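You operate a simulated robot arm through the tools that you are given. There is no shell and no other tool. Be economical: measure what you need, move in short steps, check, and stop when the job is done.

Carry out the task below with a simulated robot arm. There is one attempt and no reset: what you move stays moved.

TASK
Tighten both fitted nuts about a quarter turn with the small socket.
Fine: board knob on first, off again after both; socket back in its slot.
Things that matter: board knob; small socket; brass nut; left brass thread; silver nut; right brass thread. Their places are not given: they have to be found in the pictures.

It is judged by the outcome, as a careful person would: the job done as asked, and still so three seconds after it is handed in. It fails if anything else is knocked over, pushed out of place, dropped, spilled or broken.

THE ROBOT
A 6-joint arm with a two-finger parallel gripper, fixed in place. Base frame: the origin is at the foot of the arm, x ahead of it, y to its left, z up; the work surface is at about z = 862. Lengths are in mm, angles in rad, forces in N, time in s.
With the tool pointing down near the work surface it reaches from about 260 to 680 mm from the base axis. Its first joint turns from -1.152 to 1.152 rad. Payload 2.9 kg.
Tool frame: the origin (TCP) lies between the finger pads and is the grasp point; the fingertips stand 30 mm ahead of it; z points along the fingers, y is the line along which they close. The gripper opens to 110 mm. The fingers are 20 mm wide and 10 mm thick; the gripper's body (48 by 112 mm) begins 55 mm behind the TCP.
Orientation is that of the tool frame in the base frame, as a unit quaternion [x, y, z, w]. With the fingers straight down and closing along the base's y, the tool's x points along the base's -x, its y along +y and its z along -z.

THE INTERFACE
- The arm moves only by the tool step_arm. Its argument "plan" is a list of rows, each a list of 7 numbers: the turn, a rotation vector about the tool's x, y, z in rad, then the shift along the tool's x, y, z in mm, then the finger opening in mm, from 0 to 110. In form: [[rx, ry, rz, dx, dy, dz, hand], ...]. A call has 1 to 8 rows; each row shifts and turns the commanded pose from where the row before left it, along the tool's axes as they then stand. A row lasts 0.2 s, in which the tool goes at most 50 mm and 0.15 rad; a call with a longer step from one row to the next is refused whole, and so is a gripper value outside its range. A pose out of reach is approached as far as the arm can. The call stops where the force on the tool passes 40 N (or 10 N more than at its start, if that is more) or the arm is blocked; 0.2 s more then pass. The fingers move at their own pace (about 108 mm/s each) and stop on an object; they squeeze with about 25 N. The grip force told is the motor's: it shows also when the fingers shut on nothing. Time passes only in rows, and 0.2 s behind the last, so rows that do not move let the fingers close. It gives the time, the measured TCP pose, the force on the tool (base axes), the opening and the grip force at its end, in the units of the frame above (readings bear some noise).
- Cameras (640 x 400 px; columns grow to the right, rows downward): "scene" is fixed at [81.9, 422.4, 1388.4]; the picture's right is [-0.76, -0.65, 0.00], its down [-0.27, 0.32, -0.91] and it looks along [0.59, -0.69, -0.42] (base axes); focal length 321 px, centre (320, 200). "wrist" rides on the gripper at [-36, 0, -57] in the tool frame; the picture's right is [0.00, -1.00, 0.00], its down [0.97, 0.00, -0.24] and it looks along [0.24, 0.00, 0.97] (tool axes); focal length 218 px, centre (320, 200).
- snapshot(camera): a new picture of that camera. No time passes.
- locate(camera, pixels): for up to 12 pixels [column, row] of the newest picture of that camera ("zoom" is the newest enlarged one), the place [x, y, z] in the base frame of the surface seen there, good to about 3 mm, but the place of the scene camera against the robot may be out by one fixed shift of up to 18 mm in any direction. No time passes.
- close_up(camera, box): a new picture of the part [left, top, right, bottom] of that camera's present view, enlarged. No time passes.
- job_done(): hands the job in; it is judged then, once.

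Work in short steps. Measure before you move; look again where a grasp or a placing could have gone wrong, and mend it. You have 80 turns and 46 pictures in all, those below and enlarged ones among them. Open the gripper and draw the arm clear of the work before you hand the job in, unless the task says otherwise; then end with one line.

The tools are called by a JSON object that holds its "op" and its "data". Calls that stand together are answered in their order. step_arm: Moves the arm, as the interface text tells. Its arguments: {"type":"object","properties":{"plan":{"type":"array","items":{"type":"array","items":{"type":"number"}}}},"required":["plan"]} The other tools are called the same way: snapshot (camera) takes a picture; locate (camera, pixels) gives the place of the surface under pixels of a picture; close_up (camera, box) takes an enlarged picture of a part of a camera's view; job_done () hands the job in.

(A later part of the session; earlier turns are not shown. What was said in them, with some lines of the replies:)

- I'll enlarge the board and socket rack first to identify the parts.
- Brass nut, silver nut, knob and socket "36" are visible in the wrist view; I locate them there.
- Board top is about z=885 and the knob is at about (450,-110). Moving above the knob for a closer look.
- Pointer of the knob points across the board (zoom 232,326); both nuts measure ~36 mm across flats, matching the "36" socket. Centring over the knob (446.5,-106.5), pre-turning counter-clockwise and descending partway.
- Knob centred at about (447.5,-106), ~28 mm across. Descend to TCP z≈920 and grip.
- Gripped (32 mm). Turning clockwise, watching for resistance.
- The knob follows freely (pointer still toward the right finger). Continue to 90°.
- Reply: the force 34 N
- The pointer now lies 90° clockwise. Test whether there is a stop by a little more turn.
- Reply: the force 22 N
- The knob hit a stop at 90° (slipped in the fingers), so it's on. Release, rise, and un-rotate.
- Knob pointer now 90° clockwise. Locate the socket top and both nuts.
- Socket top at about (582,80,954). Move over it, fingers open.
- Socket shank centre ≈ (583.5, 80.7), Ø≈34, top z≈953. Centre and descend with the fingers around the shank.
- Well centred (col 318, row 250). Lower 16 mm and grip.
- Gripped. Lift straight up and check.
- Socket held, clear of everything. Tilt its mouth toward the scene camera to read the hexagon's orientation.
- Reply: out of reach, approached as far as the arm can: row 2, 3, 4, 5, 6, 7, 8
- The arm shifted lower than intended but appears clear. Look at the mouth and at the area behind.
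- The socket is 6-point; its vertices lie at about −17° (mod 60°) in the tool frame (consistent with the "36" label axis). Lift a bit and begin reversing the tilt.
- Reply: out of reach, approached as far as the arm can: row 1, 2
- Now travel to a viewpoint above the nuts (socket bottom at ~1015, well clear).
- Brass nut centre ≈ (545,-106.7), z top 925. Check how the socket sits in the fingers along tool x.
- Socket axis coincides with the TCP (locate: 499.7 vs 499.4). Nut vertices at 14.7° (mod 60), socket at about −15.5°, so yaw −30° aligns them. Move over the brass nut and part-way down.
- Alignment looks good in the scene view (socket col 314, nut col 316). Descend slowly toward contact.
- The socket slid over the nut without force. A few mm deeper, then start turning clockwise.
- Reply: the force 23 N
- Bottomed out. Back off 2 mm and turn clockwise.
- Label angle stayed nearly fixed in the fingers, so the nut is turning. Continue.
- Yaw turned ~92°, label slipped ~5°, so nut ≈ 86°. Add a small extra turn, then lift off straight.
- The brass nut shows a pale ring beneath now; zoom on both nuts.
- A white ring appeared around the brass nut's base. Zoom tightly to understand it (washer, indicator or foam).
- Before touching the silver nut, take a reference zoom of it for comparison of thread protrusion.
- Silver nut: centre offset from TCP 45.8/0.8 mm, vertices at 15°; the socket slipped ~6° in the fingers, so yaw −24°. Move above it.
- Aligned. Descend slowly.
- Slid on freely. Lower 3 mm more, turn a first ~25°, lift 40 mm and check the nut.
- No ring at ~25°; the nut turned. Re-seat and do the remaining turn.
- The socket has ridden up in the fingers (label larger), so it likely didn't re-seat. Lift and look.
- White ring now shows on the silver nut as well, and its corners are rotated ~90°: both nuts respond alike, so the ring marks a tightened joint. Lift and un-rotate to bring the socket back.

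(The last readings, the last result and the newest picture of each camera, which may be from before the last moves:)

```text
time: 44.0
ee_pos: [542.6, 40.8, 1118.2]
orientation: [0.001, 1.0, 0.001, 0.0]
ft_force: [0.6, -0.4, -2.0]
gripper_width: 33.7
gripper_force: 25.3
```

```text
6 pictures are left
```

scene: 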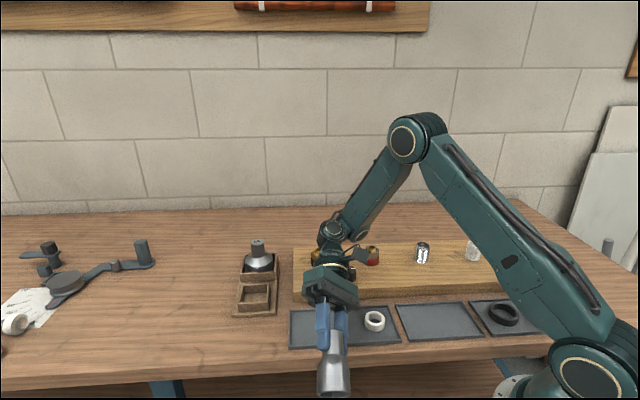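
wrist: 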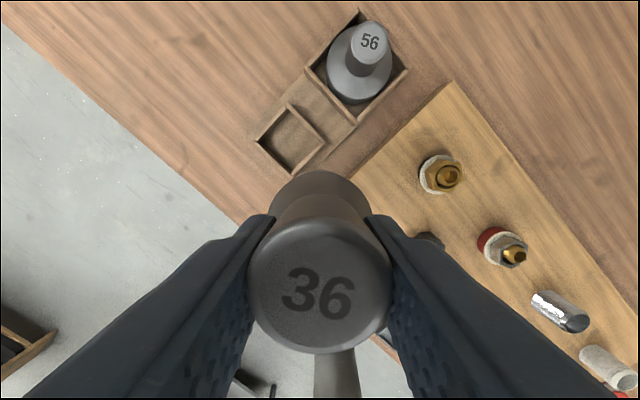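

{"op": "locate", "data": {"camera": "wrist", "pixels": [[289, 138], [290, 104], [256, 141], [324, 141], [291, 173], [320, 255], [320, 285], [320, 320], [320, 340], [290, 285], [350, 285], [320, 174]]}}

{"op": "close_up", "data": {"camera": "wrist", "box": [230, 90, 410, 360]}}

```text
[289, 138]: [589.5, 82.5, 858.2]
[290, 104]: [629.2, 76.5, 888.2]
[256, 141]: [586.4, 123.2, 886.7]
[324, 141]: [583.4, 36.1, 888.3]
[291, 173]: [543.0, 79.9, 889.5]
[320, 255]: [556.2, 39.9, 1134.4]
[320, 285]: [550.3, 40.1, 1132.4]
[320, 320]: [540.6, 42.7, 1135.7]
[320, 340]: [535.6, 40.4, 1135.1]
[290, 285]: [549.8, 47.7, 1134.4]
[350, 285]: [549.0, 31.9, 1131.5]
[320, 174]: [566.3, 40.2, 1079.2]
```

```text
1.48 times, centred on (320, 225) of wrist
```

zoom: 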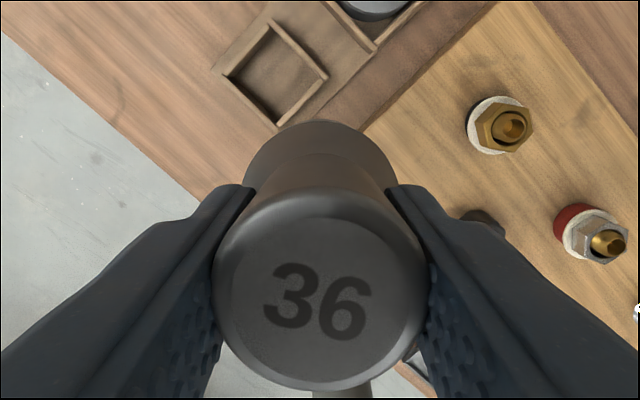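

Slot centre ≈ (586,80). The socket is tilted ~5° in the fingers and sits 10 mm higher; I compensate with a −0.09 rad tilt, align the axis to (585,81.5) and descend partway.

{"op": "step_arm", "data": {"plan": [[0, 0, 0, -20.1, 20.3, 0, 24], [0, 0, 0, -20.2, 20.4, 0, 24], [0, -0.09, 0, 0, 0, 0, 24], [0, 0, 0, 3.2, 0, 35.6, 24], [0, 0, 0, 3.2, 0, 35.6, 24], [0, 0, 0, 3.2, 0, 35.6, 24], [0, 0, 0, 0, 0, 0, 24]]}}

{"op": "close_up", "data": {"camera": "scene", "box": [200, 210, 320, 320]}}

```text
time: 45.6
ee_pos: [582.3, 82.6, 1010.3]
orientation: [0.001, 0.999, 0.0, 0.045]
ft_force: [-0.2, -0.4, -1.7]
gripper_width: 33.7
gripper_force: 25.2
```

```text
3.64 times, centred on (260, 265) of scene
```

zoom: 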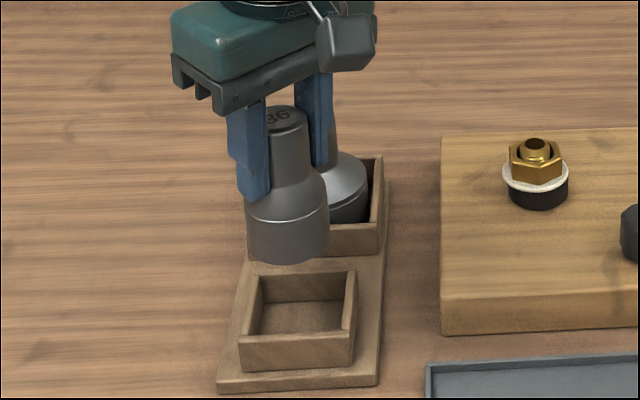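

Alignment matches the original relation (shank col ~286 vs expected ~285). Descend into the slot, slowly at the end.

{"op": "step_arm", "data": {"plan": [[0, 0, 0, 2.7, 0, 29.9, 24], [0, 0, 0, 1.8, 0, 19.9, 24], [0, 0, 0, 0.9, 0, 10, 24], [0, 0, 0, 0.45, 0, 5, 24], [0, 0, 0, 0.27, 0, 3, 24]]}}

```text
time: 46.5
ee_pos: [587.2, 80.3, 957.8]
orientation: [0.002, 0.999, 0.001, 0.052]
ft_force: [-3.9, -1.4, 5.8]
gripper_width: 33.5
gripper_force: 24.8
stopped in row 4: the force on the tool passed its limit (the readings are from after the stop); the commanded pose is now the measured one
```

Contact at bottom z≈888, i.e. a wall top. Raise a bit and look.

{"op": "step_arm", "data": {"plan": [[0, 0, 0, -0.7, 0, -8, 24], [0, 0, 0, 0, 0, 0, 24]]}}

{"op": "close_up", "data": {"camera": "scene", "box": [220, 240, 300, 320]}}

```text
time: 47.1
ee_pos: [585.5, 81.1, 964.4]
orientation: [0.002, 0.999, 0.001, 0.052]
ft_force: [0.2, 0.2, -2.7]
gripper_width: 33.5
gripper_force: 24.9
```

```text
5.00 times, centred on (260, 280) of scene
```

zoom: 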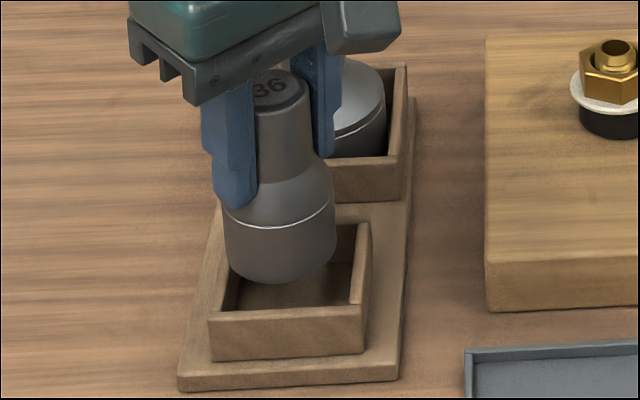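

The socket bottom sits ~6 mm to picture-left of the opening (tilted bottom toward +x). Take back 0.07 rad of tilt and shift (−1.8, −1.5) mm, then lower gently.

{"op": "step_arm", "data": {"plan": [[0, 0.07, 0, 1.8, -1.5, 0, 24], [0, 0, 0, 0.1, 0, 4, 24], [0, 0, 0, 0.1, 0, 3, 24], [0, 0, 0, 0.1, 0, 3, 24], [0, 0, 0, 0.1, 0, 3, 24]]}}

```text
time: 48.3
ee_pos: [585.1, 80.1, 953.0]
orientation: [0.001, 1.0, 0.0, 0.017]
ft_force: [0.0, 0.1, -2.1]
gripper_width: 33.5
gripper_force: 24.9
```

No contact at 953 (below the previous stop). Continue down.

{"op": "step_arm", "data": {"plan": [[0, 0, 0, 0.1, 0, 3, 24], [0, 0, 0, 0.1, 0, 3, 24], [0, 0, 0, 0.1, 0, 3, 24], [0, 0, 0, 0.1, 0, 3, 24]]}}

```text
time: 49.3
ee_pos: [584.2, 79.0, 940.1]
orientation: [0.001, 1.0, 0.001, 0.017]
ft_force: [-2.3, 3.5, -1.2]
gripper_width: 33.5
gripper_force: 24.8
```

{"op": "step_arm", "data": {"plan": [[0, 0, 0, 0, 0, 2, 24], [0, 0, 0, 0, 0, 2, 24], [0, 0, 0, 0, 0, 1.5, 24]]}}

```text
time: 50.1
ee_pos: [584.0, 80.5, 934.3]
orientation: [0.001, 1.0, 0.002, 0.016]
ft_force: [-5.7, 5.6, 1.2]
gripper_width: 33.6
gripper_force: 25.1
```

{"op": "step_arm", "data": {"plan": [[0, 0, 0, 0, 0, 1.5, 24], [0, 0, 0, 0, 0, 1.5, 24]]}}

```text
time: 50.7
ee_pos: [584.1, 80.2, 932.4]
orientation: [0.001, 1.0, 0.002, 0.016]
ft_force: [-16.9, 7.4, 17.1]
gripper_width: 33.6
gripper_force: 25.4
```

Seated on the floor. Release and rise straight.

{"op": "step_arm", "data": {"plan": [[0, 0, 0, 0, 0, -1.5, 24], [0, 0, 0, 0, 0, 0, 44], [0, 0, 0, 0, 0, 0, 60], [0, 0, 0, 0, 0, 0, 60], [0, 0, 0, 0, 0, -20, 60], [0, 0, 0, 0, 0, -40, 60], [0, -0.033, 0, 0, 0, -40, 60], [0, 0, 0, 0, 0, -40, 60]]}}

{"op": "snapshot", "data": {"camera": "wrist"}}

```text
time: 52.5
ee_pos: [578.7, 79.2, 1072.8]
orientation: [0.001, 0.999, 0.0, 0.033]
ft_force: [-0.7, 0.4, -0.6]
gripper_width: 59.9
gripper_force: 0.0
```

```text
2 pictures are left
```

wrist: 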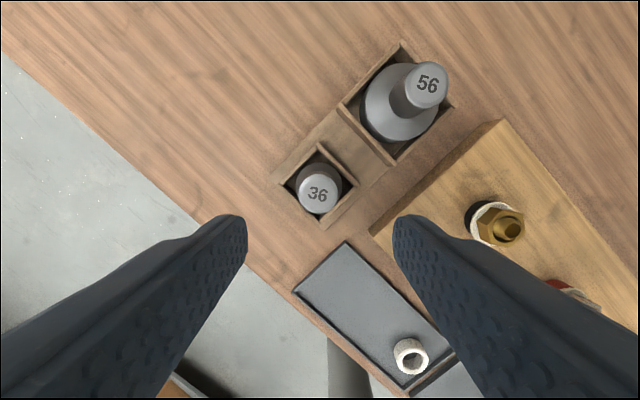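

{"op": "locate", "data": {"camera": "wrist", "pixels": [[319, 195], [305, 195], [333, 195], [319, 182], [319, 208]]}}

```text
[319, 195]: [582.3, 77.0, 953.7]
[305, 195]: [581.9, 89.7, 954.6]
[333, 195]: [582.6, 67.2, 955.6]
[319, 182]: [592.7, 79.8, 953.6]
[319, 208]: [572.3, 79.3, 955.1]
```

Socket is seated level (top z≈954 throughout). Straighten the tool and move above the knob.

{"op": "step_arm", "data": {"plan": [[0, 0.066, 0, 0, 0, 0, 60], [0, 0, 0, 26.4, -37.1, 0, 60], [0, 0, 0, 26.4, -37.1, 0, 60], [0, 0, 0, 26.4, -37.1, 0, 60], [0, 0, 0, 26.4, -37.1, 0, 60], [0, 0, 0, 26.4, -37.1, 0, 60], [0, 0, 0, 0, 0, 0, 60]]}}

```text
time: 54.1
ee_pos: [446.6, -105.1, 1072.3]
orientation: [0.001, 1.0, 0.001, 0.0]
ft_force: [0.0, -0.1, -0.3]
gripper_width: 60.3
gripper_force: 0.0
```

{"op": "step_arm", "data": {"plan": [[0, 0, 0.15, 0, -0.9, 22, 60], [0, 0, 0.15, 0, 0, 22, 60], [0, 0, 0.15, 0, 0, 22, 60], [0, 0, 0.15, 0, 0, 22, 60], [0, 0, 0.15, 0, 0, 22, 60], [0, 0, 0, 0, 0, 22, 60], [0, 0, 0, 0, 0, 20, 55], [0, 0, 0, 0, 0, 0, 55]]}}

{"op": "step_arm", "data": {"plan": [[0, 0, 0, 0, 0, 0, 22], [0, 0, 0, 0, 0, 0, 22], [0, 0, 0, 0, 0, 0, 22]]}}

```text
time: 55.9
ee_pos: [445.8, -106.3, 919.3]
orientation: [0.367, 0.93, 0.001, 0.0]
ft_force: [0.2, 0.3, -0.6]
gripper_width: 54.9
gripper_force: 0.1
```

```text
time: 56.7
ee_pos: [445.7, -106.9, 919.0]
orientation: [0.368, 0.93, 0.0, -0.001]
ft_force: [-3.5, -5.0, -3.7]
gripper_width: 32.1
gripper_force: 44.6
```

Knob gripped; turn it back counter-clockwise.

{"op": "step_arm", "data": {"plan": [[0, 0, -0.14, 0, 0, 0, 22], [0, 0, -0.14, 0, 0, 0, 22], [0, 0, -0.14, 0, 0, 0, 22], [0, 0, -0.14, 0, 0, 0, 22], [0, 0, -0.14, 0, 0, 0, 22], [0, 0, -0.14, 0, 0, 0, 22]]}}

{"op": "step_arm", "data": {"plan": [[0, 0, -0.14, 0, 0, 0, 22], [0, 0, -0.14, 0, 0, 0, 22], [0, 0, -0.14, 0, 0, 0, 22], [0, 0, -0.14, 0, 0, 0, 22], [0, 0, -0.14, 0, 0, 0, 22], [0, 0, -0.09, 0, 0, 0, 22], [0, 0, 0, 0, 0, 0, 22]]}}

```text
time: 58.1
ee_pos: [445.9, -105.8, 919.5]
orientation: [-0.046, 0.999, 0.001, -0.001]
ft_force: [-0.4, -3.2, -16.0]
gripper_width: 31.9
gripper_force: 45.0
```

```text
time: 59.7
ee_pos: [445.3, -106.3, 920.5]
orientation: [-0.426, 0.905, 0.002, 0.0]
ft_force: [-4.9, 10.6, -22.0]
gripper_width: 32.5
gripper_force: 45.2
```

Turned back ~93°. Release, lift, un-rotate and check the picture.

{"op": "step_arm", "data": {"plan": [[0, 0, 0, 0, 0, 0, 50], [0, 0, 0, 0, 0, 0, 60], [0, 0, 0, 0, 0, -40, 60], [0, 0, 0.15, 0, 0, -45, 60], [0, 0, 0.15, 0, 0, -45, 60], [0, 0, 0.15, 0, 0, -45, 60], [0, 0, 0.15, 0, 0, 0, 60], [0, 0, 0.15, 0, 0, 0, 60]]}}

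{"op": "close_up", "data": {"camera": "wrist", "box": [220, 20, 460, 220]}}

```text
time: 61.5
ee_pos: [446.0, -108.2, 1094.9]
orientation: [-0.062, 0.998, 0.0, 0.0]
ft_force: [-0.3, 0.0, -0.1]
gripper_width: 59.9
gripper_force: 0.1
```

```text
2.00 times, centred on (340, 120) of wrist
```

zoom: 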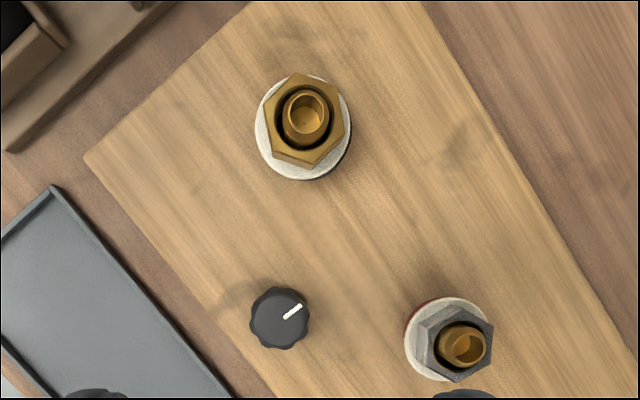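

The knob pointer is back perpendicular to the board edge (off), and both nuts are turned about 90° with matching rings. Draw the arm clear and open the gripper.

{"op": "step_arm", "data": {"plan": [[0, 0, 0.12, 0, 0, -40, 110], [0, 0, 0, 0, 0, -35, 110], [0, 0, 0, 0, 0, 0, 110]]}}

{"op": "snapshot", "data": {"camera": "scene"}}

```text
time: 62.3
ee_pos: [446.0, -107.7, 1170.4]
orientation: [-0.002, 1.0, 0.001, 0.0]
ft_force: [0.2, 0.7, -0.6]
gripper_width: 110.1
gripper_force: 0.1
```

```text
0 pictures are left
```

scene: 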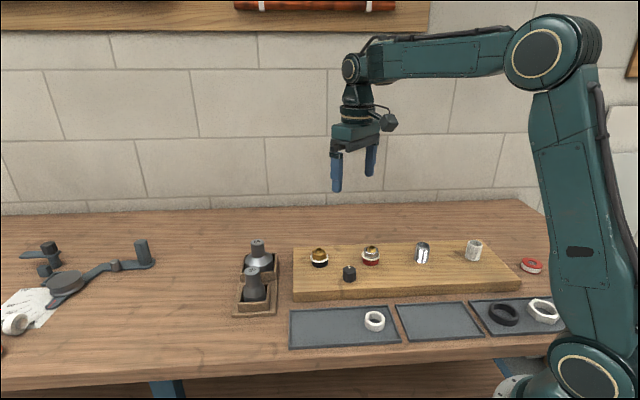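

Everything is in place in the scene view: the socket is in its slot, the knob is off and nothing else has moved. Handing in.

{"op": "job_done", "data": {}}

```text
The job is handed in.
```

I turned both nuts about a quarter turn clockwise with the 36 socket. The knob went on first and off again after both, and the socket is back in its slot. A white ring appeared under each nut after its turn; I took it as a sign of tightening but couldn't confirm that.
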